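You operate a simulated robot arm through the tools that you are given. There is no shell and no other tool. Be economical: measure what you need, move in short steps, check, and stop when the job is done.

Carry out the task below with a simulated robot arm. There is one attempt and no reset: what you move stays moved.

TASK
Open the side table drawer, fetch the green cartridge and set it on the top of the low grey cabinet and shut the drawer again. Count the red tags on the top of the long bench, then put as many of the purple caps from the top of the long bench on the top of the long desk. Stack the 12 V power adapter from the top of the long bench on top of the 5 V power adapter. Put the belt pack that says "B" from the top of the long bench on the low shelf of the plug bench and the belt pack labelled "C" on top of the white cable spool. Open the trough lid. Any order will do. Set down upright: belt pack.

Only the result counts: the job must be done as asked and must still hold three seconds after the hand-in. Knocking over, shifting, dropping, spilling or breaking anything else fails it. Lids that push on must go on centred and level and be pressed home; caps that screw on are set level and turned clockwise until they are tight.

THE ROBOT
A 7-joint arm with a two-finger gripper on a trunk, on a base that drives. Base frame: it is fixed to the floor where the robot stands at the start and does not move with it; the origin is under the middle of the robot, x ahead of it, y to its left, z up. Readings come in cm, rad, newtons and seconds.
With the tool pointing down near the work surface it reaches from about 30 to 74 cm from the robot's upright axis, wherever it stands. Its first joint turns from -2.897 to 2.897 rad. Places, roughly: belt pack [-525, 350, 100]; green cartridge (6x2x6 cm) [60, -10, 70]; low shelf of the plug bench [-740, 20, 30]; power adapter [-425, 450, 75]; purple cap (3x3x5 cm) [-400, 440, 90]; red tag [-450, 375, 100]; side table drawer [70, -10, 60]; top of the long desk [-310, 290, 70]; top of the low grey cabinet [-200, 20, 60]; trough lid [-440, -370, 90]; white cable spool [-500, 350, 75]. Payload 2.94 kg.
Tool frame: the origin (TCP) lies between the finger pads and is the grasp point; the fingertips stand 3 cm ahead of it; z points along the fingers, y is the line along which they close. Largest opening 13.8 cm; the body of the gripper starts 10.9 cm behind the TCP.
Orientation is that of the tool frame in the base frame, as a unit quaternion [x, y, z, w]. With the fingers straight down and closing along the base's y, the tool's x points along the base's -x, its y along +y and its z along -z.

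THE INTERFACE
- The arm moves only by the tool nudge_tool. Its argument "commands" is a list that holds one entry, the list of rows, each a list of 7 numbers: the closure, from 0 (fully open) to 1 (shut), then the shift along the tool's x, y, z in units of 300 mm (1.0 is 300 mm), then the turn, a rotation vector about the tool's x, y, z in units of 60 degrees (1.0 is 60 degrees). In form: [[[gripper, dx, dy, dz, ax, ay, az], ...]]. A call has 1 to 10 rows; each row is the pose to reach, as a shift and turn from the pose commanded when the call began, along the tool's axes at that moment. A call with a number of a shift or a turn outside -1 to 1 is refused whole. A row lasts 0.2 s, in which the tool goes at most 5 cm and 0.15 rad; a call with a longer step from one row to the next is refused whole, and so is a gripper value outside its range. Where a pose cannot be reached the arm comes as near as it can. A force on the tool above 40 N (or 10 N above the force at the start of the call, whichever is more), or a blocked arm, ends the call early, and 0.2 s more pass. The fingers move at their own pace and stop on an object; they squeeze with about 24 N. The grip force told is the motor's: it shows also when the fingers shut on nothing. Time passes only in rows, and 0.2 s behind the last, so rows that repeat a pose let the fingers close. It gives the time, the measured TCP pose, the force on the tool (base axes), the opening and the grip force at its end, in the units of the frame above (readings bear some noise), with the torque about the TCP (base axes, N m) and any sound that the robot's microphone picked up.
- Cameras (640 x 400 px; columns grow to the right, rows downward): "scene" is now at [-0.51, 12.01, 135.67]; the picture's right is [-0.19, -0.98, 0.00], its down [-0.78, 0.15, -0.61] and it looks along [0.60, -0.12, -0.79] (base axes); focal length 295 px, centre (320, 200). "wrist" rides on the gripper at [7.1, 1.9, -14.6] in the tool frame; the picture's right is [-0.26, 0.97, 0.00], its down [-0.85, -0.23, -0.48] and it looks along [-0.46, -0.12, 0.88] (tool axes); focal length 280 px, centre (320, 200).
- grab_frame(camera): a new picture of that camera. The clock stands still meanwhile.
- slide_trunk(by): slides the trunk up (or, below 0, down) by that many cm; the arm and the scene camera ride with it, the base frame stays. It gives what a move gives, with no picture.
- base_move(legs): drives the robot by 1 to 6 legs, each [ahead, left, turn to the left] in cm, cm and rad, along the robot's own axes; the way and the turn of a leg run together, so that a leg with both is an arc; at most 150 cm and 3.142 rad a leg. The arm and the cameras ride along, it lands a little off, and it stops where it bumps. It gives what a move gives.
- aim_head(pan, tilt): turns the head with the scene camera to pan (to the left, within 1.501 rad either way) and tilt (down, from -0.506 to 1.204), counted from straight ahead of the robot. It gives what a move gives.
- measure_at(camera, pixels): for up to 12 pixels [column, row] of the newest picture of that camera ("zoom" is the newest enlarged one), the place [x, y, z] in the base frame of the surface seen there, good to about 0.3 cm. The clock stands still meanwhile.
- close_up(camera, box): a new picture of the part [left, top, right, bottom] of that camera's present view, enlarged. The clock stands still meanwhile.
- job_done(): hands the job in; it is judged then, once.

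Go step by step. Measure first, check grasps and placings, and put right what went wrong. The budget is 145 turns and 168 pictures, counting those below and the enlarged ones. Unless the task says otherwise, let go and move clear before handing in.

The tools are called after "Emit:" by a JSON object that holds its "name" and its "arguments". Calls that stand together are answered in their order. nudge_tool: Moves the arm, as the interface text tells. Its arguments: {"type":"object","properties":{"commands":{"type":"array","items":{"type":"array","items":{"type":"array","items":{"type":"number"}}}}},"required":["commands"]} The other tools are called the same way: slide_trunk (by) slides the trunk up or down; base_move (legs) drives the base; aim_head (pan, tilt) turns the head that bears the scene camera; grab_frame (camera) takes a picture; measure_at (camera, pixels) gives the place of the surface under pixels of a picture; close_up (camera, box) takes an enlarged picture of a part of a camera's view; job_done () hands the job in.

At the start:

```text
time_s: 0.0
position: [31.75, 23.77, 91.42]
tcp_rot: [-0.001, 1.0, 0.0, 0.0]
wrist_force: [-0.1, 0.2, 0.6]
torque: [0.03, 0.0, 0.0]
gripper_width: 13.8
finger_force: 0.1
trunk travel left (down, up): [-22.5, 22.9]
robot x, y, heading: [-0.04, -0.51, 0.003]
head pan, tilt: [-0.192, 0.915]
```

scene: 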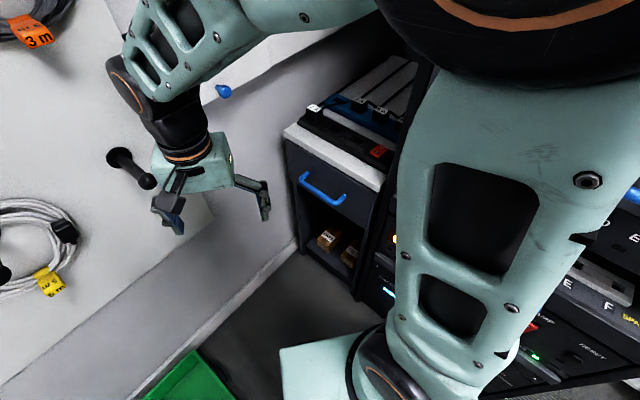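
wrist: 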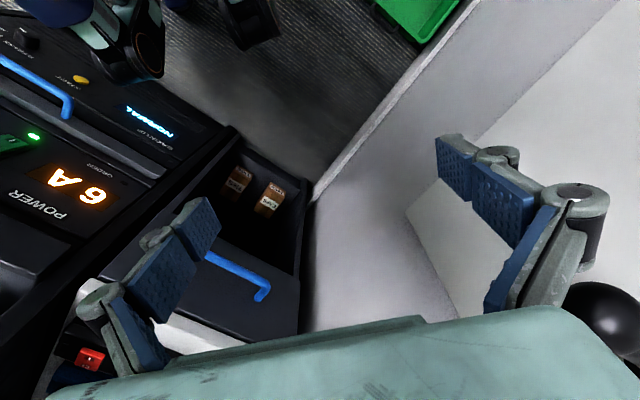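

The blue drawer handle shows at scene pixels (302,178)-(343,202); I measure it and the drawer's front first.

Emit:
{"name": "measure_at", "arguments": {"camera": "scene", "pixels": [[302, 176], [310, 187], [322, 195], [335, 203], [344, 198], [288, 140], [375, 190], [300, 140], [340, 160], [368, 218], [297, 210], [330, 120]]}}

Emit:
{"name": "close_up", "arguments": {"camera": "scene", "box": [270, 50, 430, 300]}}

```text
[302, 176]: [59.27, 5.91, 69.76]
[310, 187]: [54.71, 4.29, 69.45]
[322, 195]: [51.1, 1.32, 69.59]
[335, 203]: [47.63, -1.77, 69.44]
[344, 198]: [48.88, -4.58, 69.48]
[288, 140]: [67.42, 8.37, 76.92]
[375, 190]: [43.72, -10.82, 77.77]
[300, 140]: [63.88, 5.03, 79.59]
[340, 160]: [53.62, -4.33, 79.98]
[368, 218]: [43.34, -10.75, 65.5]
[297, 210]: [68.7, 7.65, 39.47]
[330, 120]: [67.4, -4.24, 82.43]
```

```text
1.60 times, centred on (350, 175) of scene
```

zoom: 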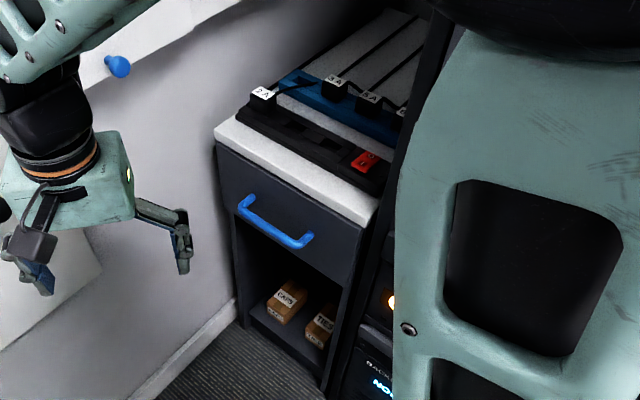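

The handle's bar is at about (51.2, 1.3, 69.5), with the drawer moving along about (-0.65, 0.76). I check the wall at the left for room.

Emit:
{"name": "measure_at", "arguments": {"camera": "scene", "pixels": [[270, 200], [200, 300], [280, 100], [100, 220], [50, 150], [148, 181], [222, 91], [296, 238], [150, 390], [185, 380], [316, 108], [380, 153]]}}

Emit:
{"name": "measure_at", "arguments": {"camera": "zoom", "pixels": [[216, 140], [364, 222], [219, 160], [360, 240], [245, 200], [305, 240], [262, 205], [287, 220], [270, 190], [350, 285]]}}

```text
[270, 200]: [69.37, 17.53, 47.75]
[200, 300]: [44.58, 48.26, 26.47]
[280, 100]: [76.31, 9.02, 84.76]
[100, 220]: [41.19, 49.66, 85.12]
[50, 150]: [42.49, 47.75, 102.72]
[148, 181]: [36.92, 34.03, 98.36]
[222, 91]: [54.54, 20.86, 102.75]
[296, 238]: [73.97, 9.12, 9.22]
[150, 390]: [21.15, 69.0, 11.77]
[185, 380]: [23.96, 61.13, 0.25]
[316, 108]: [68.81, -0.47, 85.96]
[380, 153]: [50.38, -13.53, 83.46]
```

```text
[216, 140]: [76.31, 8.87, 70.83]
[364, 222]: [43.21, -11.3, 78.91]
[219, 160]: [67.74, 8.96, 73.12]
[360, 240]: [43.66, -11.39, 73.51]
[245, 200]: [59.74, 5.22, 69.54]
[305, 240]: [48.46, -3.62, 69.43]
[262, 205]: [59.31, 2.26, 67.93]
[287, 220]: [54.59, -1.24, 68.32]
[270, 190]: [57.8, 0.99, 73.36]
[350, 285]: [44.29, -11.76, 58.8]
```

The wall runs parallel to the drawer's travel with about 24 cm to the handle, so there is room. I bring the hand to 10 cm in front of the handle, tilted 45°, fingers to close across the bar.

Emit:
{"name": "nudge_tool", "arguments": {"commands": [[[0.2, -0.0555, -0.0539, 0.0504, 0.0719, -0.026, -0.0629], [0.4, -0.111, -0.1078, 0.1008, 0.1439, -0.0521, -0.1257], [0.5, -0.1665, -0.1617, 0.1512, 0.2158, -0.0781, -0.1886], [0.5, -0.222, -0.2156, 0.2016, 0.2877, -0.1042, -0.2514], [0.5, -0.2775, -0.2695, 0.252, 0.3597, -0.1302, -0.3143], [0.5, -0.333, -0.3234, 0.3024, 0.4316, -0.1562, -0.3771], [0.5, -0.3885, -0.3773, 0.3528, 0.5035, -0.1823, -0.44], [0.5, -0.444, -0.4312, 0.4032, 0.5754, -0.2083, -0.5028], [0.5, -0.4995, -0.4851, 0.4536, 0.6474, -0.2344, -0.5657], [0.5, -0.555, -0.539, 0.504, 0.7193, -0.2604, -0.6285]]]}}

Emit:
{"name": "grab_frame", "arguments": {"camera": "wrist"}}

Emit:
{"name": "grab_frame", "arguments": {"camera": "scene"}}

```text
time_s: 2.2
position: [48.39, 7.8, 76.36]
tcp_rot: [-0.316, 0.868, -0.36, 0.131]
wrist_force: [1.0, 0.3, 0.5]
torque: [0.04, 0.0, 0.02]
gripper_width: 6.9
finger_force: 0.0
trunk travel left (down, up): [-22.5, 22.9]
robot x, y, heading: [-0.0, -0.08, -0.006]
head pan, tilt: [-0.192, 0.915]
```

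```text
164 pictures are left
```

wrist: 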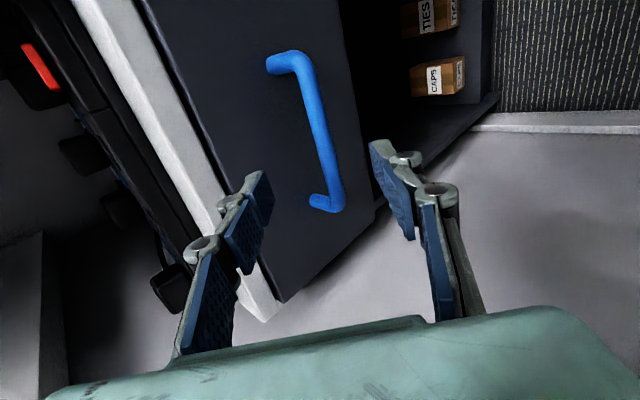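

```text
163 pictures are left
```

scene: 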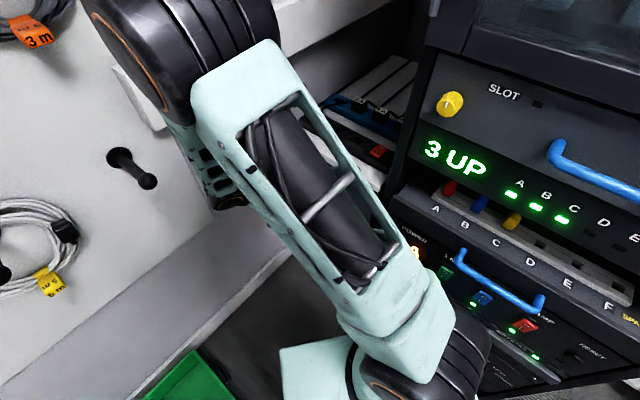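

The wrist view shows the bar between (285,60) and (328,205). I measure it to centre the grip.

Emit:
{"name": "measure_at", "arguments": {"camera": "wrist", "pixels": [[310, 90], [318, 125], [328, 165], [285, 62], [325, 203], [280, 150]]}}

```text
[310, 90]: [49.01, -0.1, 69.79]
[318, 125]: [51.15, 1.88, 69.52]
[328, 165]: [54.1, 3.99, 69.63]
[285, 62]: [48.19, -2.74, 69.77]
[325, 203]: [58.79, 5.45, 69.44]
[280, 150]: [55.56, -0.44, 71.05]
```

The bar is on the tool's line. I advance 9.6 cm and close.

Emit:
{"name": "nudge_tool", "arguments": {"commands": [[[0.5, 0, 0, 0.08, 0, 0, 0], [0.5, 0, 0, 0.16, 0, 0, 0], [0.5, 0, 0, 0.24, 0, 0, 0], [0.5, 0, 0, 0.32, 0, 0, 0], [0.8, 0, 0, 0.32, 0, 0, 0], [1, 0, 0, 0.32, 0, 0, 0], [1, 0, 0, 0.32, 0, 0, 0], [1, 0, 0, 0.32, 0, 0, 0]]]}}

Emit:
{"name": "grab_frame", "arguments": {"camera": "wrist"}}

```text
time_s: 4.0
position: [52.53, 2.58, 69.41]
tcp_rot: [-0.316, 0.869, -0.359, 0.129]
wrist_force: [-5.7, 3.5, -18.1]
torque: [0.49, -0.49, 0.06]
gripper_width: 1.45
finger_force: 40.7
trunk travel left (down, up): [-22.5, 22.9]
robot x, y, heading: [-0.18, 0.29, 0.003]
head pan, tilt: [-0.192, 0.915]
```

```text
162 pictures are left
```

wrist: 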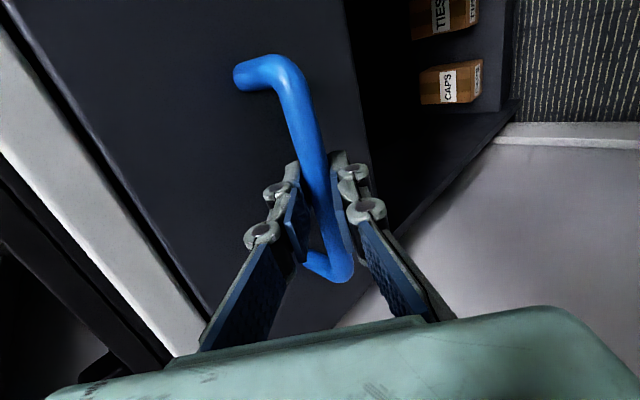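

The bar is held (opening 1.45). I pull the drawer 20 cm outward.

Emit:
{"name": "nudge_tool", "arguments": {"commands": [[[1, 0, 0.0471, -0.0471, 0, 0, 0], [1, 0, 0.0942, -0.0942, 0, 0, 0], [1, 0, 0.1413, -0.1413, 0, 0, 0], [1, 0, 0.1884, -0.1884, 0, 0, 0], [1, 0, 0.2355, -0.2355, 0, 0, 0], [1, 0, 0.2826, -0.2826, 0, 0, 0], [1, 0, 0.33, -0.33, 0, 0, 0], [1, 0, 0.377, -0.377, 0, 0, 0], [1, 0, 0.424, -0.424, 0, 0, 0], [1, 0, 0.471, -0.471, 0, 0, 0]]]}}

Emit:
{"name": "grab_frame", "arguments": {"camera": "scene"}}

```text
time_s: 6.2
position: [40.04, 18.01, 69.44]
tcp_rot: [-0.316, 0.869, -0.356, 0.133]
wrist_force: [13.2, 15.7, -19.4]
torque: [0.13, -0.14, -0.38]
gripper_width: 1.46
finger_force: 40.9
trunk travel left (down, up): [-22.5, 22.9]
robot x, y, heading: [0.14, 0.39, 0.001]
head pan, tilt: [-0.192, 0.915]
```

```text
161 pictures are left
```

scene: 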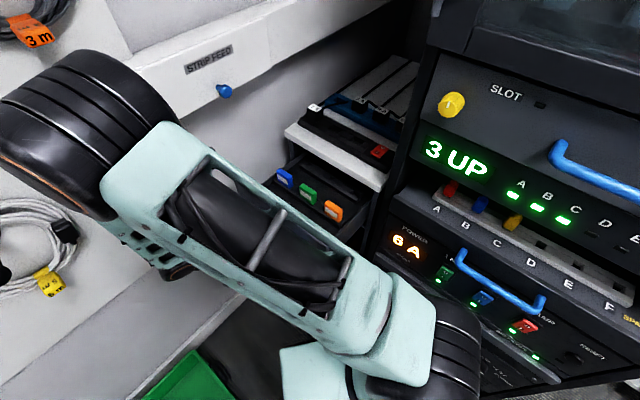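

The drawer came 20 cm; three cartridges (blue, green, orange) show at (285,178), (308,194), (333,210). I let go, back off, and look closely.

Emit:
{"name": "nudge_tool", "arguments": {"commands": [[[0.6, 0, 0, 0, 0, 0, 0], [0.5, 0, 0, 0, 0, 0, 0], [0.5, 0, 0, -0.08, 0, 0, 0], [0.5, 0, 0, -0.2, 0, 0, 0], [0.5, 0, 0, -0.32, 0, 0, 0], [0.5, 0, 0, -0.44, 0, 0, 0]]]}}

Emit:
{"name": "close_up", "arguments": {"camera": "scene", "box": [250, 120, 410, 220]}}

Emit:
{"name": "measure_at", "arguments": {"camera": "scene", "pixels": [[285, 174], [308, 187], [333, 204], [302, 190], [314, 196], [309, 197], [300, 183], [317, 192]]}}

Emit:
{"name": "grab_frame", "arguments": {"camera": "wrist"}}

```text
time_s: 7.6
position: [33.97, 24.72, 78.87]
tcp_rot: [-0.314, 0.869, -0.359, 0.131]
wrist_force: [-0.1, 0.0, -0.1]
torque: [-0.01, 0.02, -0.02]
gripper_width: 6.91
finger_force: 0.1
trunk travel left (down, up): [-22.5, 22.9]
robot x, y, heading: [-0.13, -0.13, -0.0]
head pan, tilt: [-0.192, 0.915]
```

```text
4.00 times, centred on (330, 170) of scene
```

zoom: 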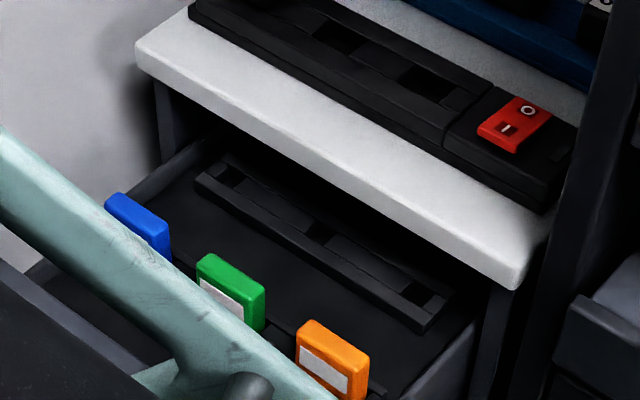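

```text
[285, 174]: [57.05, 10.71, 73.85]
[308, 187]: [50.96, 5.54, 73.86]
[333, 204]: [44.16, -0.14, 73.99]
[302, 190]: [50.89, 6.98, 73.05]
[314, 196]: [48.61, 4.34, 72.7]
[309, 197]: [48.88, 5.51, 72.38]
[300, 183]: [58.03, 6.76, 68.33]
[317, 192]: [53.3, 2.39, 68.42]
```

```text
159 pictures are left
```

wrist: 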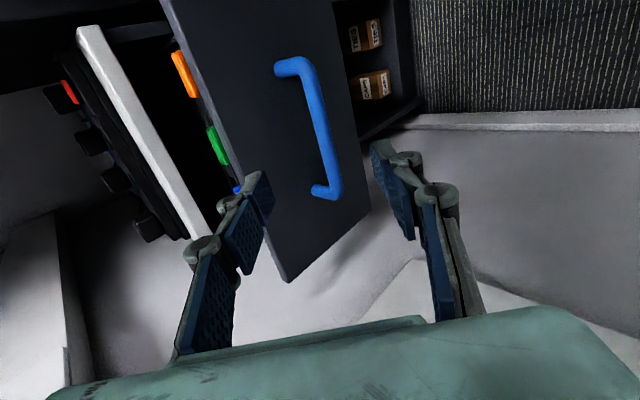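

I measure the green cartridge's top corners in the zoom, (197,265), (210,255), (265,290), (250,302).

Emit:
{"name": "measure_at", "arguments": {"camera": "zoom", "pixels": [[200, 264], [212, 258], [262, 289], [250, 297], [231, 276], [205, 270], [240, 292], [222, 300], [180, 240], [290, 310]]}}

```text
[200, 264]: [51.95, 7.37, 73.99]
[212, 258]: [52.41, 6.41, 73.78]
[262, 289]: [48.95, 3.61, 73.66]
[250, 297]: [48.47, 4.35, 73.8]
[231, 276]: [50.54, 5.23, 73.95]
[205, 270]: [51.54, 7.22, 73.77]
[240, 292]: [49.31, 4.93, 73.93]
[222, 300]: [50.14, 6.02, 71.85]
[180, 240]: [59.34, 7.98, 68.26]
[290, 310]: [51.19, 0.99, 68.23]
```

The green cartridge's top centre is at about (50.4, 5.4, 73.9), thin side along the drawer's travel. I bring the hand upright above it.

Emit:
{"name": "nudge_tool", "arguments": {"commands": [[[0.5, 0, -0.1045, -0.0445, -0.0375, 0, 0], [0.55, -0.001, -0.2426, -0.0627, -0.1125, 0, 0], [0.6, -0.002, -0.3571, -0.0573, -0.1875, 0, 0], [0.62, -0.003, -0.4244, -0.0047, -0.2625, 0, 0], [0.62, -0.004, -0.5051, 0.0584, -0.3525, 0, 0], [0.62, -0.005, -0.5926, 0.1268, -0.45, 0, 0], [0.62, -0.006, -0.6498, 0.2135, -0.54, 0, 0], [0.62, -0.007, -0.6833, 0.3238, -0.63, 0, 0], [0.62, -0.008, -0.6967, 0.4184, -0.6975, 0, 0], [0.62, -0.009, -0.7202, 0.4788, -0.75, 0, 0]]]}}

Emit:
{"name": "grab_frame", "arguments": {"camera": "wrist"}}

```text
time_s: 9.8
position: [50.51, 5.6, 83.81]
tcp_rot: [-0.341, 0.94, 0.001, 0.0]
wrist_force: [-0.4, -0.2, 0.3]
torque: [-0.01, -0.01, 0.06]
gripper_width: 5.26
finger_force: 0.1
trunk travel left (down, up): [-22.5, 22.9]
robot x, y, heading: [-0.04, -0.06, 0.001]
head pan, tilt: [-0.192, 0.915]
```

```text
158 pictures are left
```

wrist: 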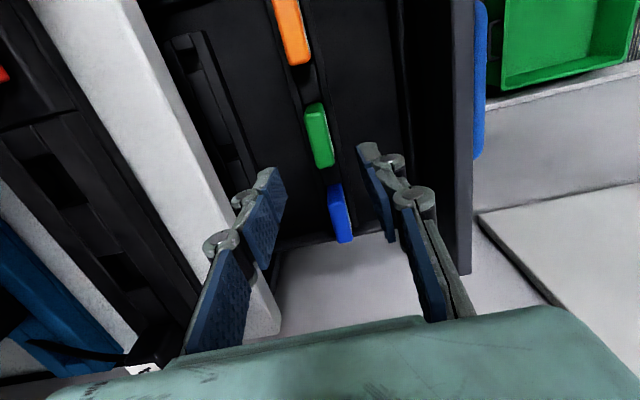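

Green top at wrist (317,135). I verify its centre before descending.

Emit:
{"name": "measure_at", "arguments": {"camera": "wrist", "pixels": [[308, 108], [323, 108], [313, 135], [327, 135], [318, 160], [330, 160]]}}

```text
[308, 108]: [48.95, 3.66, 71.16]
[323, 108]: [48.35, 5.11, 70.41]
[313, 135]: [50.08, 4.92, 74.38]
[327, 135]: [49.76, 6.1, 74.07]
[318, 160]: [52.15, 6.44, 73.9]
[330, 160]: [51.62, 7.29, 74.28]
```

Centred. I descend 12 cm and close.

Emit:
{"name": "nudge_tool", "arguments": {"commands": [[[0.62, 0, 0, 0.1, 0, 0, 0], [0.62, 0, 0, 0.2, 0, 0, 0], [0.62, 0, 0, 0.3, 0, 0, 0], [0.62, 0, 0, 0.4, 0, 0, 0], [0.8, 0, 0, 0.4, 0, 0, 0], [1, 0, 0, 0.4, 0, 0, 0], [1, 0, 0, 0.4, 0, 0, 0], [1, 0, 0, 0.4, 0, 0, 0]]]}}

Emit:
{"name": "grab_frame", "arguments": {"camera": "wrist"}}

```text
time_s: 11.6
position: [50.47, 5.63, 72.05]
tcp_rot: [-0.339, 0.941, 0.001, 0.001]
wrist_force: [2.3, -4.1, -9.4]
torque: [0.44, -1.17, -1.35]
gripper_width: 3.65
finger_force: 45.3
trunk travel left (down, up): [-22.5, 22.9]
robot x, y, heading: [-0.29, 0.16, -0.003]
head pan, tilt: [-0.192, 0.915]
```

```text
157 pictures are left
```

wrist: 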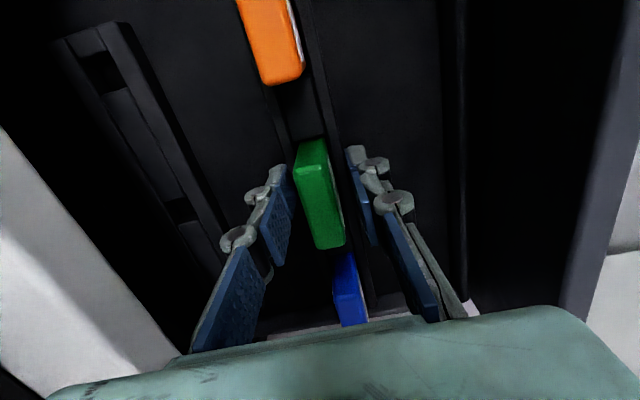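

The fingers stopped at 3.65 cm on the rack's rails, not the cartridge. I open, rise 1.6 cm and close again.

Emit:
{"name": "nudge_tool", "arguments": {"commands": [[[0.65, 0, 0, 0, 0, 0, 0], [0.65, 0, 0, 0, 0, 0, 0], [0.65, 0, 0, -0.055, 0, 0, 0], [0.65, 0, 0, -0.055, 0, 0, 0], [0.8, 0, 0, -0.055, 0, 0, 0], [1, 0, 0, -0.055, 0, 0, 0], [1, 0, 0, -0.055, 0, 0, 0], [1, 0, 0, -0.055, 0, 0, 0]]]}}

Emit:
{"name": "grab_frame", "arguments": {"camera": "wrist"}}

```text
time_s: 13.4
position: [50.37, 5.59, 73.73]
tcp_rot: [-0.34, 0.94, 0.0, 0.0]
wrist_force: [-0.3, 0.6, 0.1]
torque: [-0.01, -0.02, 0.01]
gripper_width: 1.71
finger_force: 23.8
trunk travel left (down, up): [-22.5, 22.9]
robot x, y, heading: [-0.01, -0.02, 0.002]
head pan, tilt: [-0.192, 0.915]
```

```text
156 pictures are left
```

wrist: 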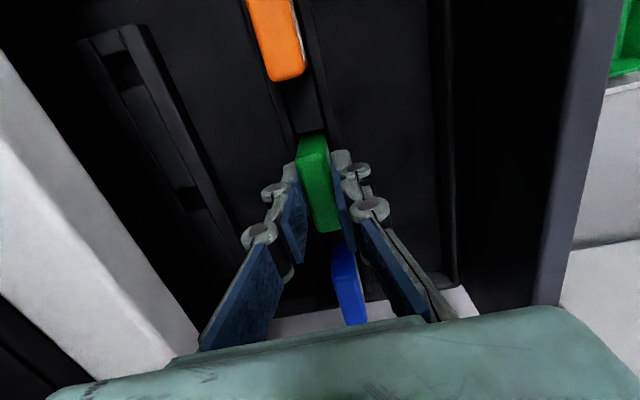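

The cartridge is gripped (1.71 cm). I lift it 14 cm and carry it out past the drawer front.

Emit:
{"name": "nudge_tool", "arguments": {"commands": [[[1, 0, 0, -0.05, 0, 0, 0], [1, 0, 0, -0.15, 0, 0, 0], [1, 0, 0, -0.28, 0, 0, 0], [1, 0, 0, -0.42, 0, 0, 0], [1, 0, 0, -0.47, 0, 0, 0], [1, 0, 0.14, -0.47, 0, 0, 0], [1, 0, 0.28, -0.47, 0, 0, 0], [1, 0, 0.42, -0.47, 0, 0, 0], [1, 0, 0.58, -0.47, 0, 0, 0]]]}}

Emit:
{"name": "grab_frame", "arguments": {"camera": "wrist"}}

Emit:
{"name": "grab_frame", "arguments": {"camera": "scene"}}

```text
time_s: 15.4
position: [39.15, 18.54, 87.83]
tcp_rot: [-0.339, 0.941, 0.0, 0.0]
wrist_force: [0.4, 0.5, 0.1]
torque: [0.02, 0.02, -0.01]
gripper_width: 1.69
finger_force: 23.8
trunk travel left (down, up): [-22.5, 22.9]
robot x, y, heading: [-0.25, 0.07, 0.003]
head pan, tilt: [-0.192, 0.915]
```

```text
155 pictures are left
```

wrist: 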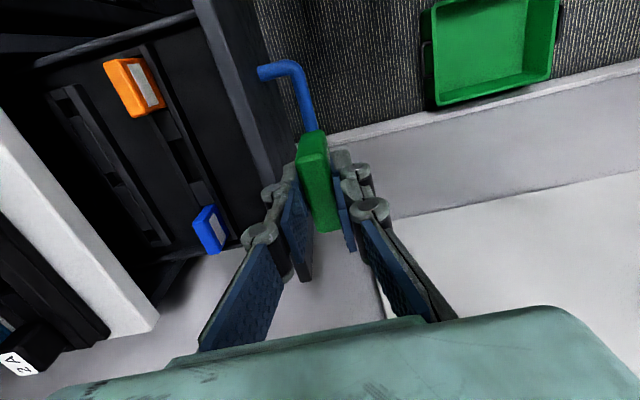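

```text
154 pictures are left
```

scene: 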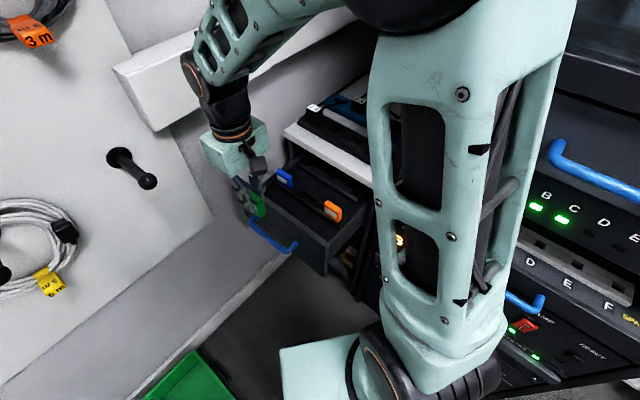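

The cartridge is over the handle, in front of the drawer. I measure the drawer front's top edge and face for the push.

Emit:
{"name": "measure_at", "arguments": {"camera": "scene", "pixels": [[300, 222], [320, 236], [290, 214], [310, 245], [280, 205], [325, 245], [284, 247], [262, 235]]}}

Emit:
{"name": "measure_at", "arguments": {"camera": "wrist", "pixels": [[300, 100], [305, 70], [270, 130], [230, 60], [317, 150], [320, 225], [312, 145]]}}

```text
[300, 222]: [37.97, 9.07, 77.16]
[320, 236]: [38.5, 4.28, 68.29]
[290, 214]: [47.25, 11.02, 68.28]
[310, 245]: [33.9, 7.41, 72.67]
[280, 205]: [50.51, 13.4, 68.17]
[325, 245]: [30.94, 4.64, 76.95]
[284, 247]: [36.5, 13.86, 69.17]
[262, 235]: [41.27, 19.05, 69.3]
```

```text
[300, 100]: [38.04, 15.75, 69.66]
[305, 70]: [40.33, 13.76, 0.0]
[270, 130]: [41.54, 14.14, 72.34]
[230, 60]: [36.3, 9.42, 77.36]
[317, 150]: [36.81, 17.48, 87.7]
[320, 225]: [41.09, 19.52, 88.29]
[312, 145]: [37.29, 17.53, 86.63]
```

The face is at n=-15.9, top z 77.2, handle top about z 70. I lower so the fingertips are at z 73.3 and push the drawer in with the finger's outer side.

Emit:
{"name": "nudge_tool", "arguments": {"commands": [[[1, 0, 0, 0.13, 0, 0, 0], [1, 0, 0, 0.26, 0, 0, 0], [1, 0, 0, 0.383, 0, 0, 0], [1, 0, -0.07, 0.383, 0, 0, 0], [1, 0, -0.14, 0.383, 0, 0, 0], [1, 0, -0.21, 0.383, 0, 0, 0], [1, 0, -0.28, 0.383, 0, 0, 0], [1, 0, -0.35, 0.383, 0, 0, 0], [1, 0, -0.42, 0.383, 0, 0, 0], [1, 0, -0.49, 0.383, 0, 0, 0]]]}}

Emit:
{"name": "grab_frame", "arguments": {"camera": "wrist"}}

```text
time_s: 17.6
position: [48.92, 7.42, 76.18]
tcp_rot: [-0.34, 0.941, -0.001, 0.001]
wrist_force: [-0.3, 0.4, 0.3]
torque: [-0.01, 0.04, -0.02]
gripper_width: 1.69
finger_force: 24.0
trunk travel left (down, up): [-22.5, 22.9]
robot x, y, heading: [0.01, 0.13, -0.001]
head pan, tilt: [-0.192, 0.915]
```

```text
153 pictures are left
```

wrist: 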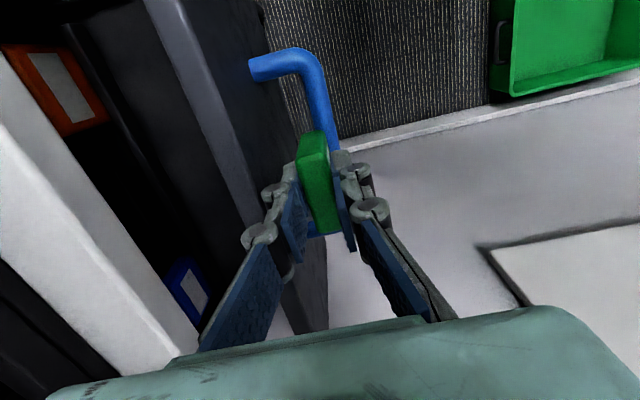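

The drawer is sliding in with the hand, no strain. I push the remaining ~9.5 cm.

Emit:
{"name": "nudge_tool", "arguments": {"commands": [[[1, 0, -0.07, 0, 0, 0, 0], [1, 0, -0.14, 0, 0, 0, 0], [1, 0, -0.2, 0, 0, 0, 0], [1, 0, -0.25, 0, 0, 0, 0], [1, 0, -0.28, 0, 0, 0, 0], [1, 0, -0.31, 0, 0, 0, 0], [1, 0, -0.33, 0, 0, 0, 0]]]}}

Emit:
{"name": "grab_frame", "arguments": {"camera": "wrist"}}

Emit:
{"name": "grab_frame", "arguments": {"camera": "scene"}}

```text
time_s: 19.0
position: [53.81, 1.78, 76.04]
tcp_rot: [-0.344, 0.939, 0.007, -0.007]
wrist_force: [-4.1, 3.9, 0.6]
torque: [-0.06, -0.06, 0.05]
gripper_width: 1.69
finger_force: 24.1
trunk travel left (down, up): [-22.5, 22.9]
robot x, y, heading: [0.05, 0.12, 0.004]
head pan, tilt: [-0.192, 0.915]
stopped in row 7: the force on the tool passed its limit at 46 N (the readings are from after the stop); the commanded pose is now the measured one
```

```text
152 pictures are left
```

wrist: 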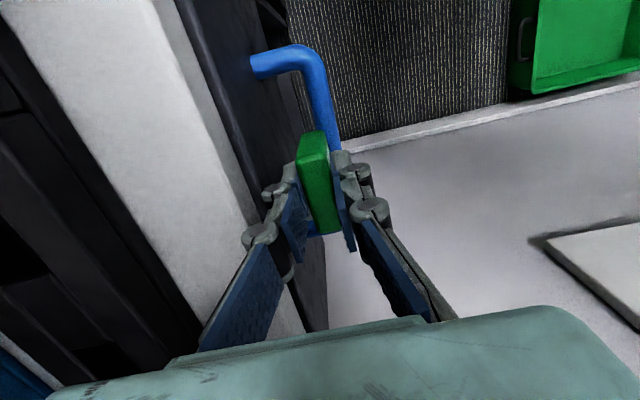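

```text
151 pictures are left
```

scene: 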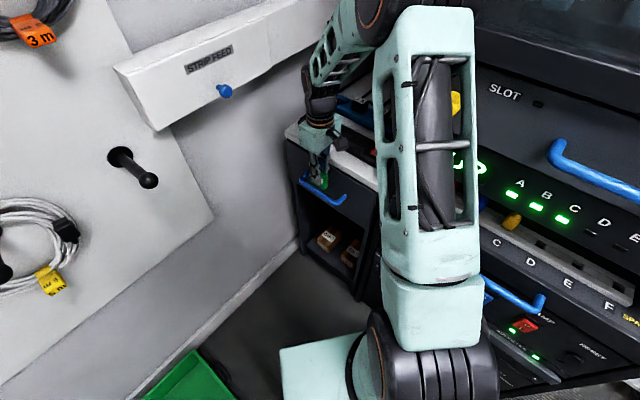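

The push stopped at 46 N, which suggests the drawer is shut. I check the handle's place against the first reading (bar was at n≈-31.7).

Emit:
{"name": "measure_at", "arguments": {"camera": "scene", "pixels": [[302, 176], [342, 198], [335, 202], [330, 199], [308, 183], [340, 190], [350, 190]]}}

Emit:
{"name": "measure_at", "arguments": {"camera": "wrist", "pixels": [[315, 80], [323, 110], [280, 65], [230, 130], [220, 120], [200, 100]]}}

```text
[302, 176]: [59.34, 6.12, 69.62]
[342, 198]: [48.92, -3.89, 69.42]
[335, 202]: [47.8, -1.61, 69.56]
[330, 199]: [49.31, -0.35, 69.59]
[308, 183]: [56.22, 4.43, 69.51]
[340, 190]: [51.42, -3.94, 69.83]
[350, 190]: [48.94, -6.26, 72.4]
```

```text
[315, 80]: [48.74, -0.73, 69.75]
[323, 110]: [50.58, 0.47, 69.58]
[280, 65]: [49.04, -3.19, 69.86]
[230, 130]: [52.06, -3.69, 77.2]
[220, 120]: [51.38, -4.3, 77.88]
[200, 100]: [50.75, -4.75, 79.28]
```

The drawer is shut (bar back at its first place). I pull back and up with the cartridge, then look around.

Emit:
{"name": "nudge_tool", "arguments": {"commands": [[[1, 0, 0.1, 0, 0, 0, 0], [1, 0, 0.2, 0, 0, 0, 0], [1, 0, 0.32, -0.06, 0, 0, 0], [1, 0, 0.44, -0.16, 0, 0, 0], [1, 0, 0.56, -0.27, 0, 0, 0], [1, 0, 0.66, -0.38, 0, 0, 0], [1, 0, 0.74, -0.5, 0, 0, 0], [1, 0, 0.82, -0.6, 0, 0, 0]]]}}

Emit:
{"name": "aim_head", "arguments": {"pan": 1.5, "tilt": 0.5}}

Emit:
{"name": "grab_frame", "arguments": {"camera": "scene"}}

Emit:
{"name": "aim_head", "arguments": {"pan": -1.5, "tilt": 0.5}}

Emit:
{"name": "grab_frame", "arguments": {"camera": "scene"}}

```text
time_s: 20.8
position: [38.21, 20.35, 94.66]
tcp_rot: [-0.344, 0.939, 0.008, -0.006]
wrist_force: [-0.4, 0.3, -0.3]
torque: [-0.01, 0.01, -0.01]
gripper_width: 1.72
finger_force: 24.0
trunk travel left (down, up): [-22.5, 22.9]
robot x, y, heading: [-0.25, 0.15, 0.003]
head pan, tilt: [-0.192, 0.915]
```

```text
time_s: 22.5
position: [38.31, 20.35, 94.59]
tcp_rot: [-0.344, 0.939, 0.007, -0.006]
wrist_force: [-0.7, 0.5, -0.4]
torque: [-0.01, -0.01, -0.01]
gripper_width: 1.7
finger_force: 24.0
trunk travel left (down, up): [-22.5, 22.9]
robot x, y, heading: [0.07, 0.02, 0.006]
head pan, tilt: [1.499, 0.499]
```

```text
150 pictures are left
```

scene: 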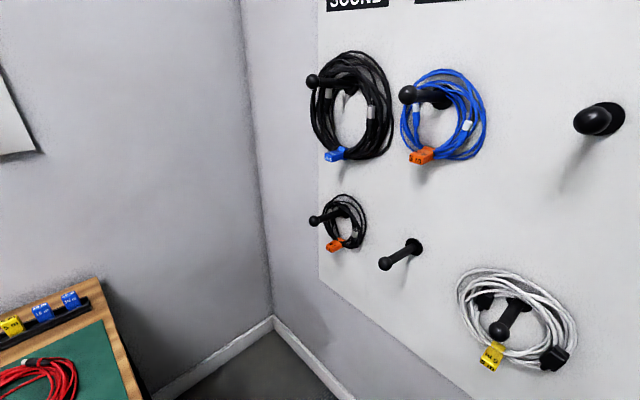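

```text
time_s: 25.1
position: [38.29, 20.2, 94.52]
tcp_rot: [-0.345, 0.939, 0.007, -0.006]
wrist_force: [-0.1, -0.2, -0.3]
torque: [-0.01, 0.0, -0.03]
gripper_width: 1.71
finger_force: 23.9
trunk travel left (down, up): [-22.5, 22.9]
robot x, y, heading: [-0.24, 0.08, -0.003]
head pan, tilt: [-1.499, 0.499]
```

```text
149 pictures are left
```

scene: 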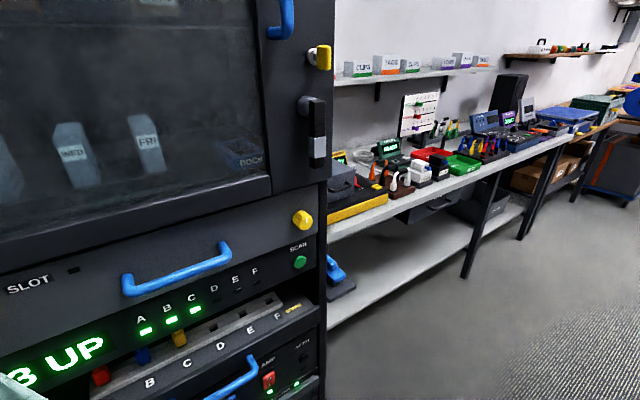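

Left is a wall with pegs, right is open floor behind the rack. I back off 50 cm and turn to the right before the next look.

Emit:
{"name": "base_move", "arguments": {"legs": [[-50, 0, 0], [0, 0, -1.57]]}}

Emit:
{"name": "aim_head", "arguments": {"pan": -0.3, "tilt": 0.35}}

Emit:
{"name": "grab_frame", "arguments": {"camera": "scene"}}

Emit:
{"name": "aim_head", "arguments": {"pan": -1.4, "tilt": 0.45}}

Emit:
{"name": "grab_frame", "arguments": {"camera": "scene"}}

```text
time_s: 31.9
position: [-28.37, -38.2, 94.72]
tcp_rot: [0.413, 0.911, 0.01, 0.0]
wrist_force: [-0.1, 0.6, -0.8]
torque: [0.0, -0.03, -0.06]
gripper_width: 1.7
finger_force: 24.4
trunk travel left (down, up): [-22.5, 22.9]
robot x, y, heading: [-49.14, -0.14, -1.55]
head pan, tilt: [-1.499, 0.499]
```

```text
time_s: 33.3
position: [-28.33, -38.31, 94.61]
tcp_rot: [0.412, 0.911, 0.009, 0.0]
wrist_force: [0.4, -0.5, -0.2]
torque: [-0.01, 0.02, 0.0]
gripper_width: 1.72
finger_force: 23.9
trunk travel left (down, up): [-22.5, 22.9]
robot x, y, heading: [-49.15, -0.63, -1.549]
head pan, tilt: [-0.3, 0.351]
```

```text
148 pictures are left
```

scene: 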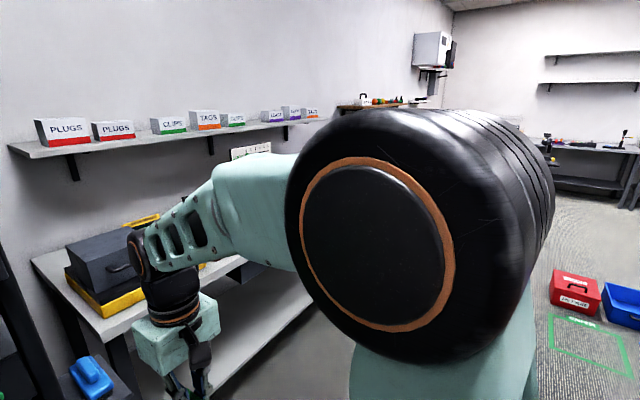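

```text
time_s: 34.6
position: [-28.28, -38.41, 94.64]
tcp_rot: [0.412, 0.911, 0.009, 0.0]
wrist_force: [0.0, -0.2, 0.1]
torque: [0.0, 0.03, -0.01]
gripper_width: 1.7
finger_force: 23.8
trunk travel left (down, up): [-22.5, 22.9]
robot x, y, heading: [-49.29, -0.44, -1.55]
head pan, tilt: [-1.4, 0.45]
```

```text
147 pictures are left
```

scene: 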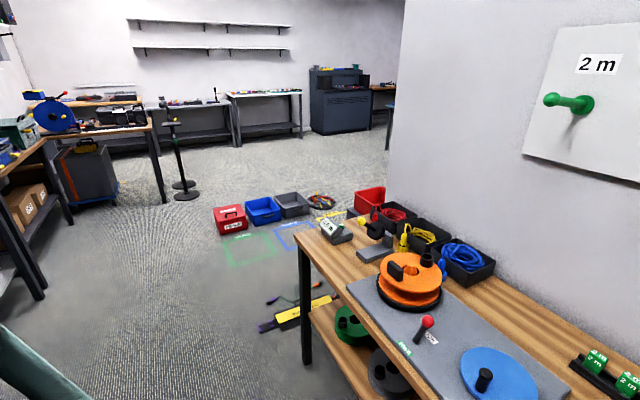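

A wooden bench with reels shows at right-bottom, with an aisle in the middle. I measure to find the low grey cabinet.

Emit:
{"name": "measure_at", "arguments": {"camera": "scene", "pixels": [[300, 235], [335, 232], [375, 250], [380, 235], [420, 235], [370, 195], [465, 265], [350, 280], [300, 320], [230, 220], [290, 200], [330, 200]]}}

Emit:
{"name": "close_up", "arguments": {"camera": "scene", "box": [200, 170, 520, 370]}}

```text
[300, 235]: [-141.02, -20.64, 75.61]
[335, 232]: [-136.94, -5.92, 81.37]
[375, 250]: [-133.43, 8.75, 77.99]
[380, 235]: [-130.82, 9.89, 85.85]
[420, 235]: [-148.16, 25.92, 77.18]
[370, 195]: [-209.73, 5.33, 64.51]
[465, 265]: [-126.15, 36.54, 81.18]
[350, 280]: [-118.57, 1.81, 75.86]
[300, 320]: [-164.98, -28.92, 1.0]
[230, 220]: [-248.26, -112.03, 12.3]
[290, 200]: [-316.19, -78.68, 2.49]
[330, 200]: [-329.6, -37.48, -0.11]
```

```text
2.00 times, centred on (360, 270) of scene
```

zoom: 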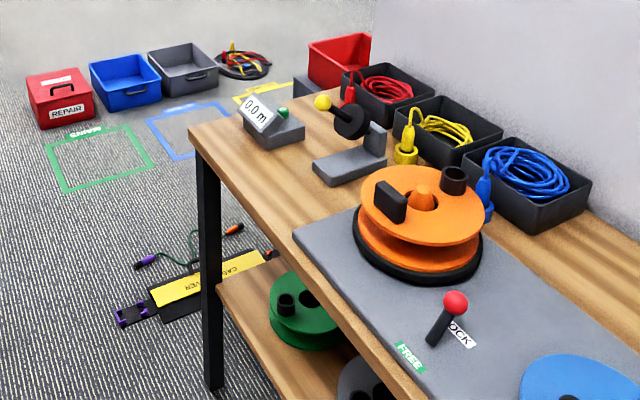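

The cabinet seems to stand beyond the angled wooden table, near (-205, 10). I look ahead (toward -y) to know the free width before turning.

Emit:
{"name": "aim_head", "arguments": {"pan": -0.75, "tilt": 0.75}}

Emit:
{"name": "grab_frame", "arguments": {"camera": "scene"}}

Emit:
{"name": "measure_at", "arguments": {"camera": "scene", "pixels": [[20, 200], [60, 100], [120, 60], [40, 300], [200, 50], [100, 150], [560, 60], [600, 120], [500, 20], [450, 40]]}}

```text
time_s: 35.6
position: [-28.34, -38.27, 94.72]
tcp_rot: [0.412, 0.911, 0.01, 0.0]
wrist_force: [0.6, -0.1, -0.4]
torque: [0.03, 0.0, 0.01]
gripper_width: 1.7
finger_force: 23.8
trunk travel left (down, up): [-22.5, 22.9]
robot x, y, heading: [-49.2, -0.14, -1.549]
head pan, tilt: [-0.75, 0.75]
```

```text
145 pictures are left
```

scene: 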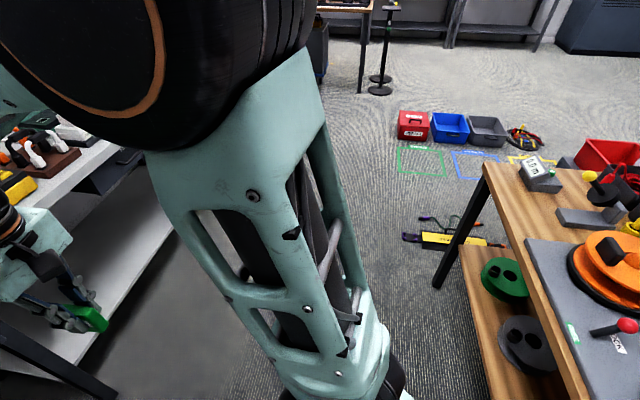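

```text
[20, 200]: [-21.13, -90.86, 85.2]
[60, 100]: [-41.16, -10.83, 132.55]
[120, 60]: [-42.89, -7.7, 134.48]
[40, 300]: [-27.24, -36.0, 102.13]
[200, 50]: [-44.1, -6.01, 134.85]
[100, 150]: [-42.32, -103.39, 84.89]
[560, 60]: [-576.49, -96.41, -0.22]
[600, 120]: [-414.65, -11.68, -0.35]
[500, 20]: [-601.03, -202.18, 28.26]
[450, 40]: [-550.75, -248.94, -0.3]
```

Free aisle: bench edge about 100 cm away at (-42,-103). I measure the floor items (cable cover at (440,238), bins, outlines) for a path.

Emit:
{"name": "measure_at", "arguments": {"camera": "scene", "pixels": [[405, 238], [425, 246], [500, 246], [420, 217], [478, 222], [412, 138], [450, 140], [485, 145], [525, 150], [437, 285], [563, 162], [400, 172]]}}

```text
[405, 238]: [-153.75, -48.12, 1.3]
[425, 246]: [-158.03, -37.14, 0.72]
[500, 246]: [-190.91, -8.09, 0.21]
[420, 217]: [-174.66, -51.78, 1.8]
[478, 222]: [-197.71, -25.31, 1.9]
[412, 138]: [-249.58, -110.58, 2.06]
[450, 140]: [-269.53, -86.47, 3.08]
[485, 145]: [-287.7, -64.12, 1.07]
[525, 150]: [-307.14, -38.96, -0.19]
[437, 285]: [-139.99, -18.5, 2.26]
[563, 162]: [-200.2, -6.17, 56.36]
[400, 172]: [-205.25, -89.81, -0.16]
```

In room axes the lane along (-0.768,-0.64) is free. I turn right 0.9 and drive 150 cm down the lane, then look to the right at the cabinet.

Emit:
{"name": "base_move", "arguments": {"legs": [[0, 0, -0.898], [150, 0, 0]]}}

Emit:
{"name": "aim_head", "arguments": {"pan": -1.2, "tilt": 0.55}}

Emit:
{"name": "grab_frame", "arguments": {"camera": "scene"}}

```text
time_s: 45.3
position: [-179.15, -136.5, 94.57]
tcp_rot: [0.762, 0.648, 0.008, 0.004]
wrist_force: [0.3, 0.3, -0.4]
torque: [0.0, 0.02, 0.03]
gripper_width: 1.69
finger_force: 24.4
trunk travel left (down, up): [-22.5, 22.9]
robot x, y, heading: [-163.47, -96.79, -2.435]
head pan, tilt: [-0.75, 0.75]
```

```text
time_s: 46.2
position: [-179.25, -136.56, 94.59]
tcp_rot: [0.761, 0.648, 0.009, 0.004]
wrist_force: [0.2, 0.4, -0.8]
torque: [0.0, 0.03, -0.03]
gripper_width: 1.69
finger_force: 24.7
trunk travel left (down, up): [-22.5, 22.9]
robot x, y, heading: [-163.54, -96.29, -2.432]
head pan, tilt: [-1.201, 0.55]
```

```text
144 pictures are left
```

scene: 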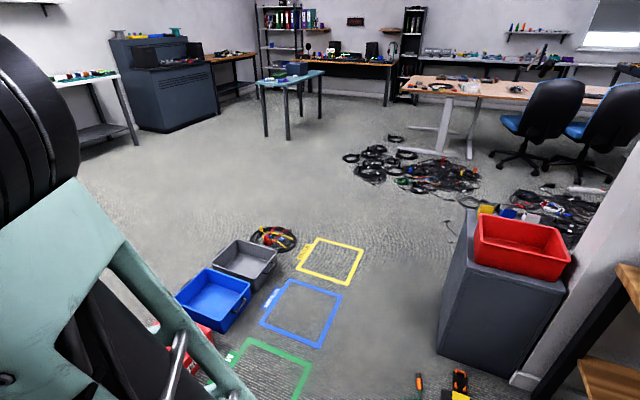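

The low grey cabinet is at (500,300) with a red bin on top and free strips at front-left (470,255). I measure its top.

Emit:
{"name": "measure_at", "arguments": {"camera": "scene", "pixels": [[462, 215], [468, 262], [562, 290], [500, 275], [470, 240], [484, 262], [565, 262], [480, 215], [420, 375], [440, 350], [455, 380], [520, 265]]}}

Emit:
{"name": "close_up", "arguments": {"camera": "scene", "box": [400, 180, 620, 400]}}

```text
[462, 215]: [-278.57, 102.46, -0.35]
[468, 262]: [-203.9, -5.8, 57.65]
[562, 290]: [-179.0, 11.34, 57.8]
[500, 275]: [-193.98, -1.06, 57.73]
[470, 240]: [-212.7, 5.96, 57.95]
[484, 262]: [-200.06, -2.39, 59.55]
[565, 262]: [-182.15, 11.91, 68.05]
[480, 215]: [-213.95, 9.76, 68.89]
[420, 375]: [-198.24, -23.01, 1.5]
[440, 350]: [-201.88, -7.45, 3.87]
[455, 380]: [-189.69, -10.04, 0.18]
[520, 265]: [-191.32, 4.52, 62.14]
```

```text
1.82 times, centred on (510, 290) of scene
```

zoom: 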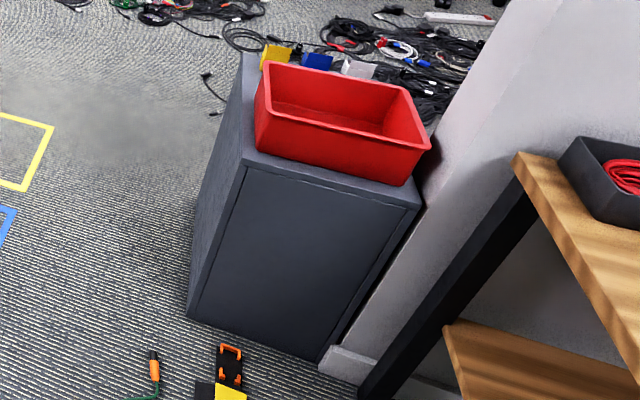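

The bin leaves narrow strips at front and left, with other cartridges behind it. I drive round to the cabinet's open side, turn to face it, and look.

Emit:
{"name": "base_move", "arguments": {"legs": [[22, 0, 0], [0, -97, 0], [0, 0, 1.56], [0, 0, 1.56]]}}

Emit:
{"name": "aim_head", "arguments": {"pan": 0.1, "tilt": 0.8}}

Emit:
{"name": "grab_frame", "arguments": {"camera": "scene"}}

Emit:
{"name": "grab_frame", "arguments": {"camera": "wrist"}}

```text
time_s: 63.9
position: [-224.41, 2.3, 94.73]
tcp_rot: [-0.623, 0.782, 0.005, -0.008]
wrist_force: [-0.3, 0.6, 0.0]
torque: [0.0, -0.01, 0.03]
gripper_width: 1.66
finger_force: 24.2
trunk travel left (down, up): [-22.5, 22.9]
robot x, y, heading: [-242.85, -36.72, 0.646]
head pan, tilt: [-1.201, 0.55]
```

```text
time_s: 65.3
position: [-224.37, 2.19, 94.64]
tcp_rot: [-0.623, 0.782, 0.004, -0.007]
wrist_force: [-0.1, 0.1, -0.4]
torque: [-0.01, -0.02, 0.01]
gripper_width: 1.69
finger_force: 23.9
trunk travel left (down, up): [-22.5, 22.9]
robot x, y, heading: [-243.32, -36.56, 0.643]
head pan, tilt: [0.099, 0.799]
```

```text
142 pictures are left
```

scene: 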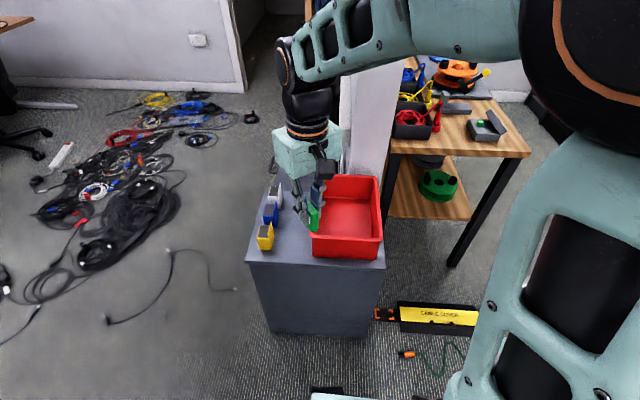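

```text
141 pictures are left
```

wrist: 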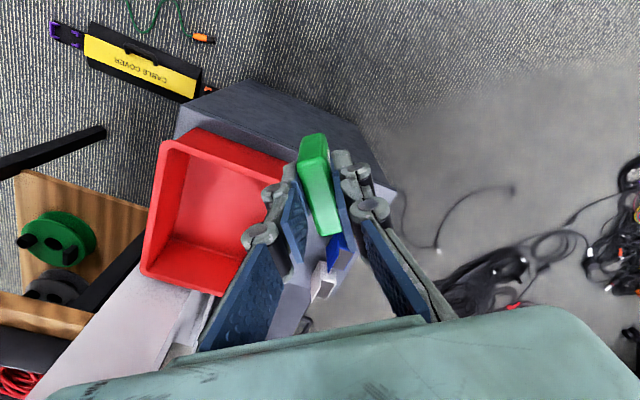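

The free strip lies between the three cartridges and the red bin, around scene (292,235). I measure it.

Emit:
{"name": "measure_at", "arguments": {"camera": "scene", "pixels": [[248, 262], [268, 262], [312, 262], [385, 268], [274, 235], [292, 235], [310, 235], [290, 250], [266, 228], [276, 210], [316, 180], [258, 245]]}}

Emit:
{"name": "close_up", "arguments": {"camera": "scene", "box": [220, 150, 400, 290]}}

```text
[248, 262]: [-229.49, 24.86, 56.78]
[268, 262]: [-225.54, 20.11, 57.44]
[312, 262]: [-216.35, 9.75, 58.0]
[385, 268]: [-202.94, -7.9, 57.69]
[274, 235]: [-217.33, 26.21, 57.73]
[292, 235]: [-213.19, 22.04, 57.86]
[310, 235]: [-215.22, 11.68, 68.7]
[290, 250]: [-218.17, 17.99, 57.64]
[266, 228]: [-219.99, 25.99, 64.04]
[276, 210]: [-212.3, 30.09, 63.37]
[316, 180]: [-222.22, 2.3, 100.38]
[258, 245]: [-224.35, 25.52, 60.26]
```

```text
2.86 times, centred on (310, 220) of scene
```

zoom: 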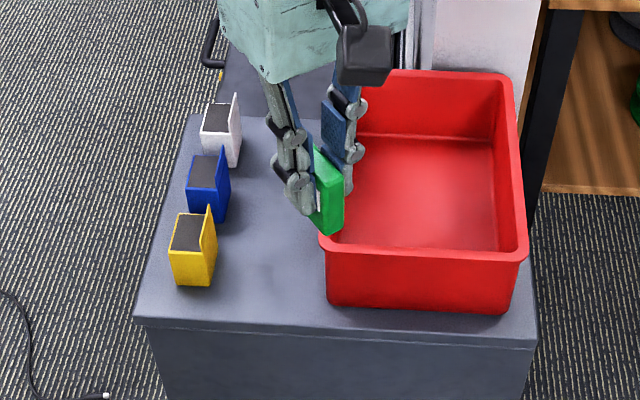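

The free strip runs 12 cm wide between n≈147 (bin rim) and 159 (cartridges). I move above its middle (-214.7, 20.2), turned so the cartridge lies along it.

Emit:
{"name": "nudge_tool", "arguments": {"commands": [[[1, -0.066, -0.018, 0.06, 0, 0, 0.062], [1, -0.131, -0.036, 0.12, 0, 0, 0.124], [1, -0.197, -0.054, 0.18, 0, 0, 0.187], [1, -0.263, -0.072, 0.25, 0, 0, 0.249], [1, -0.329, -0.09, 0.32, 0, 0, 0.311], [1, -0.394, -0.109, 0.39, 0, 0, 0.373], [1, -0.46, -0.127, 0.46, 0, 0, 0.435], [1, -0.526, -0.145, 0.53, 0, 0, 0.498], [1, -0.591, -0.163, 0.61, 0, 0, 0.56], [1, -0.657, -0.181, 0.687, 0, 0, 0.622]]]}}

Emit:
{"name": "grab_frame", "arguments": {"camera": "scene"}}

Emit:
{"name": "grab_frame", "arguments": {"camera": "wrist"}}

```text
time_s: 67.5
position: [-215.08, 20.26, 73.76]
tcp_rot: [-0.34, 0.94, 0.001, -0.009]
wrist_force: [0.3, 0.8, 0.4]
torque: [-0.02, -0.01, 0.0]
gripper_width: 1.71
finger_force: 24.3
trunk travel left (down, up): [-22.5, 22.9]
robot x, y, heading: [-242.99, -36.83, 0.642]
head pan, tilt: [0.099, 0.799]
```

```text
139 pictures are left
```

scene: 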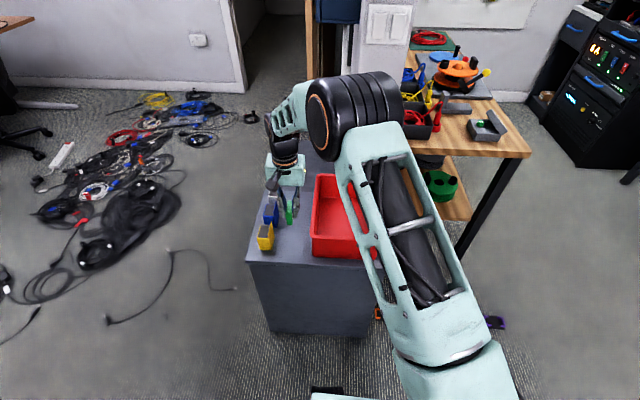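

```text
138 pictures are left
```

wrist: 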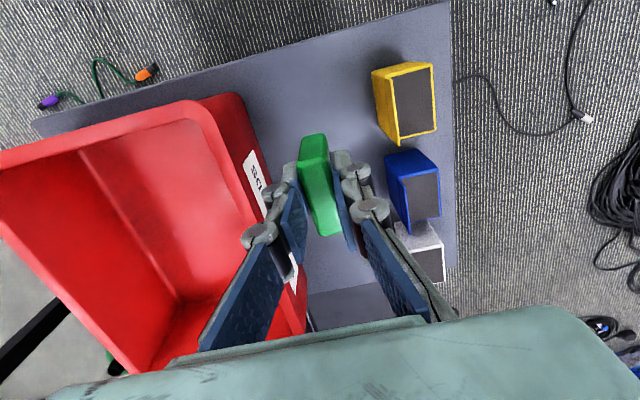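

The cartridge is over the middle of the free strip. I lower it till it touches (TCP ~63.4) and see the force.

Emit:
{"name": "nudge_tool", "arguments": {"commands": [[[1, 0, 0, 0.1, 0, 0, 0], [1, 0, 0, 0.2, 0, 0, 0], [1, 0, 0, 0.27, 0, 0, 0], [1, 0, 0, 0.31, 0, 0, 0], [1, 0, 0, 0.325, 0, 0, 0], [1, 0, 0, 0.335, 0, 0, 0], [1, 0, 0, 0.342, 0, 0, 0]]]}}

Emit:
{"name": "close_up", "arguments": {"camera": "scene", "box": [230, 150, 370, 280]}}

```text
time_s: 69.1
position: [-215.44, 20.33, 63.6]
tcp_rot: [-0.339, 0.941, 0.001, -0.009]
wrist_force: [0.1, -0.4, 0.2]
torque: [0.04, 0.0, -0.03]
gripper_width: 1.71
finger_force: 24.2
trunk travel left (down, up): [-22.5, 22.9]
robot x, y, heading: [-242.77, -37.37, 0.645]
head pan, tilt: [0.099, 0.799]
```

```text
3.08 times, centred on (300, 215) of scene
```

zoom: 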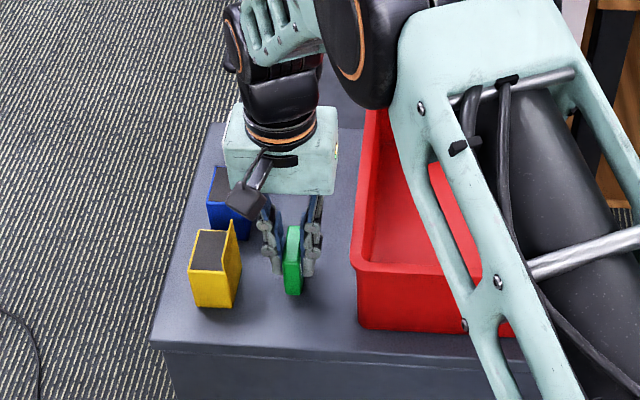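

No contact force yet; I lower gently in small steps until it touches.

Emit:
{"name": "nudge_tool", "arguments": {"commands": [[[1, 0, 0, 0.006, 0, 0, 0], [1, 0, 0, 0.012, 0, 0, 0], [1, 0, 0, 0.018, 0, 0, 0]]]}}

```text
time_s: 69.9
position: [-215.21, 20.23, 63.32]
tcp_rot: [-0.339, 0.941, 0.003, -0.008]
wrist_force: [-0.3, -1.1, 6.6]
torque: [0.03, -0.05, 0.02]
gripper_width: 1.69
finger_force: 23.6
trunk travel left (down, up): [-22.5, 22.9]
robot x, y, heading: [-243.05, -37.24, 0.646]
head pan, tilt: [0.099, 0.799]
```

Touching (6.6 N). I open a little and rise straight up.

Emit:
{"name": "nudge_tool", "arguments": {"commands": [[[0.8, 0, 0, -0.003, 0, 0, 0], [0.7, 0, 0, -0.003, 0, 0, 0], [0.7, 0, 0, -0.003, 0, 0, 0], [0.7, 0, 0, -0.06, 0, 0, 0], [0.7, 0, 0, -0.2, 0, 0, 0], [0.7, 0, 0, -0.36, 0, 0, 0], [0.7, 0, 0, -0.52, 0, 0, 0], [0.7, 0, 0, -0.68, 0, 0, 0], [0.7, 0, 0, -0.84, 0, 0, 0], [0.7, 0, 0, -1.0, 0, 0, 0]]]}}

Emit:
{"name": "close_up", "arguments": {"camera": "scene", "box": [230, 150, 370, 280]}}

```text
time_s: 72.1
position: [-214.76, 20.28, 92.98]
tcp_rot: [-0.34, 0.941, 0.001, -0.009]
wrist_force: [-0.9, 0.4, -0.8]
torque: [0.0, -0.01, -0.02]
gripper_width: 4.12
finger_force: 0.0
trunk travel left (down, up): [-22.5, 22.9]
robot x, y, heading: [-242.94, -36.85, 0.646]
head pan, tilt: [0.099, 0.799]
```

```text
3.08 times, centred on (300, 215) of scene
```

zoom: 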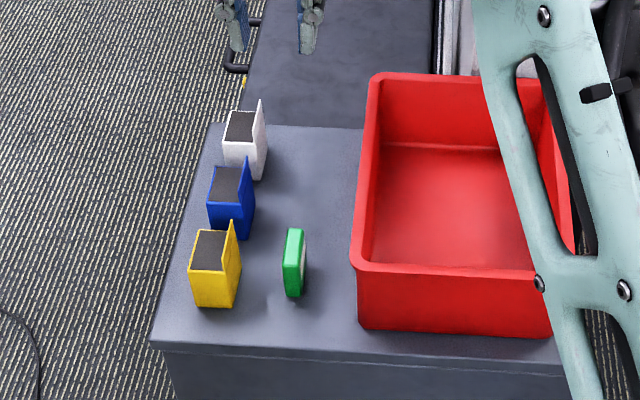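

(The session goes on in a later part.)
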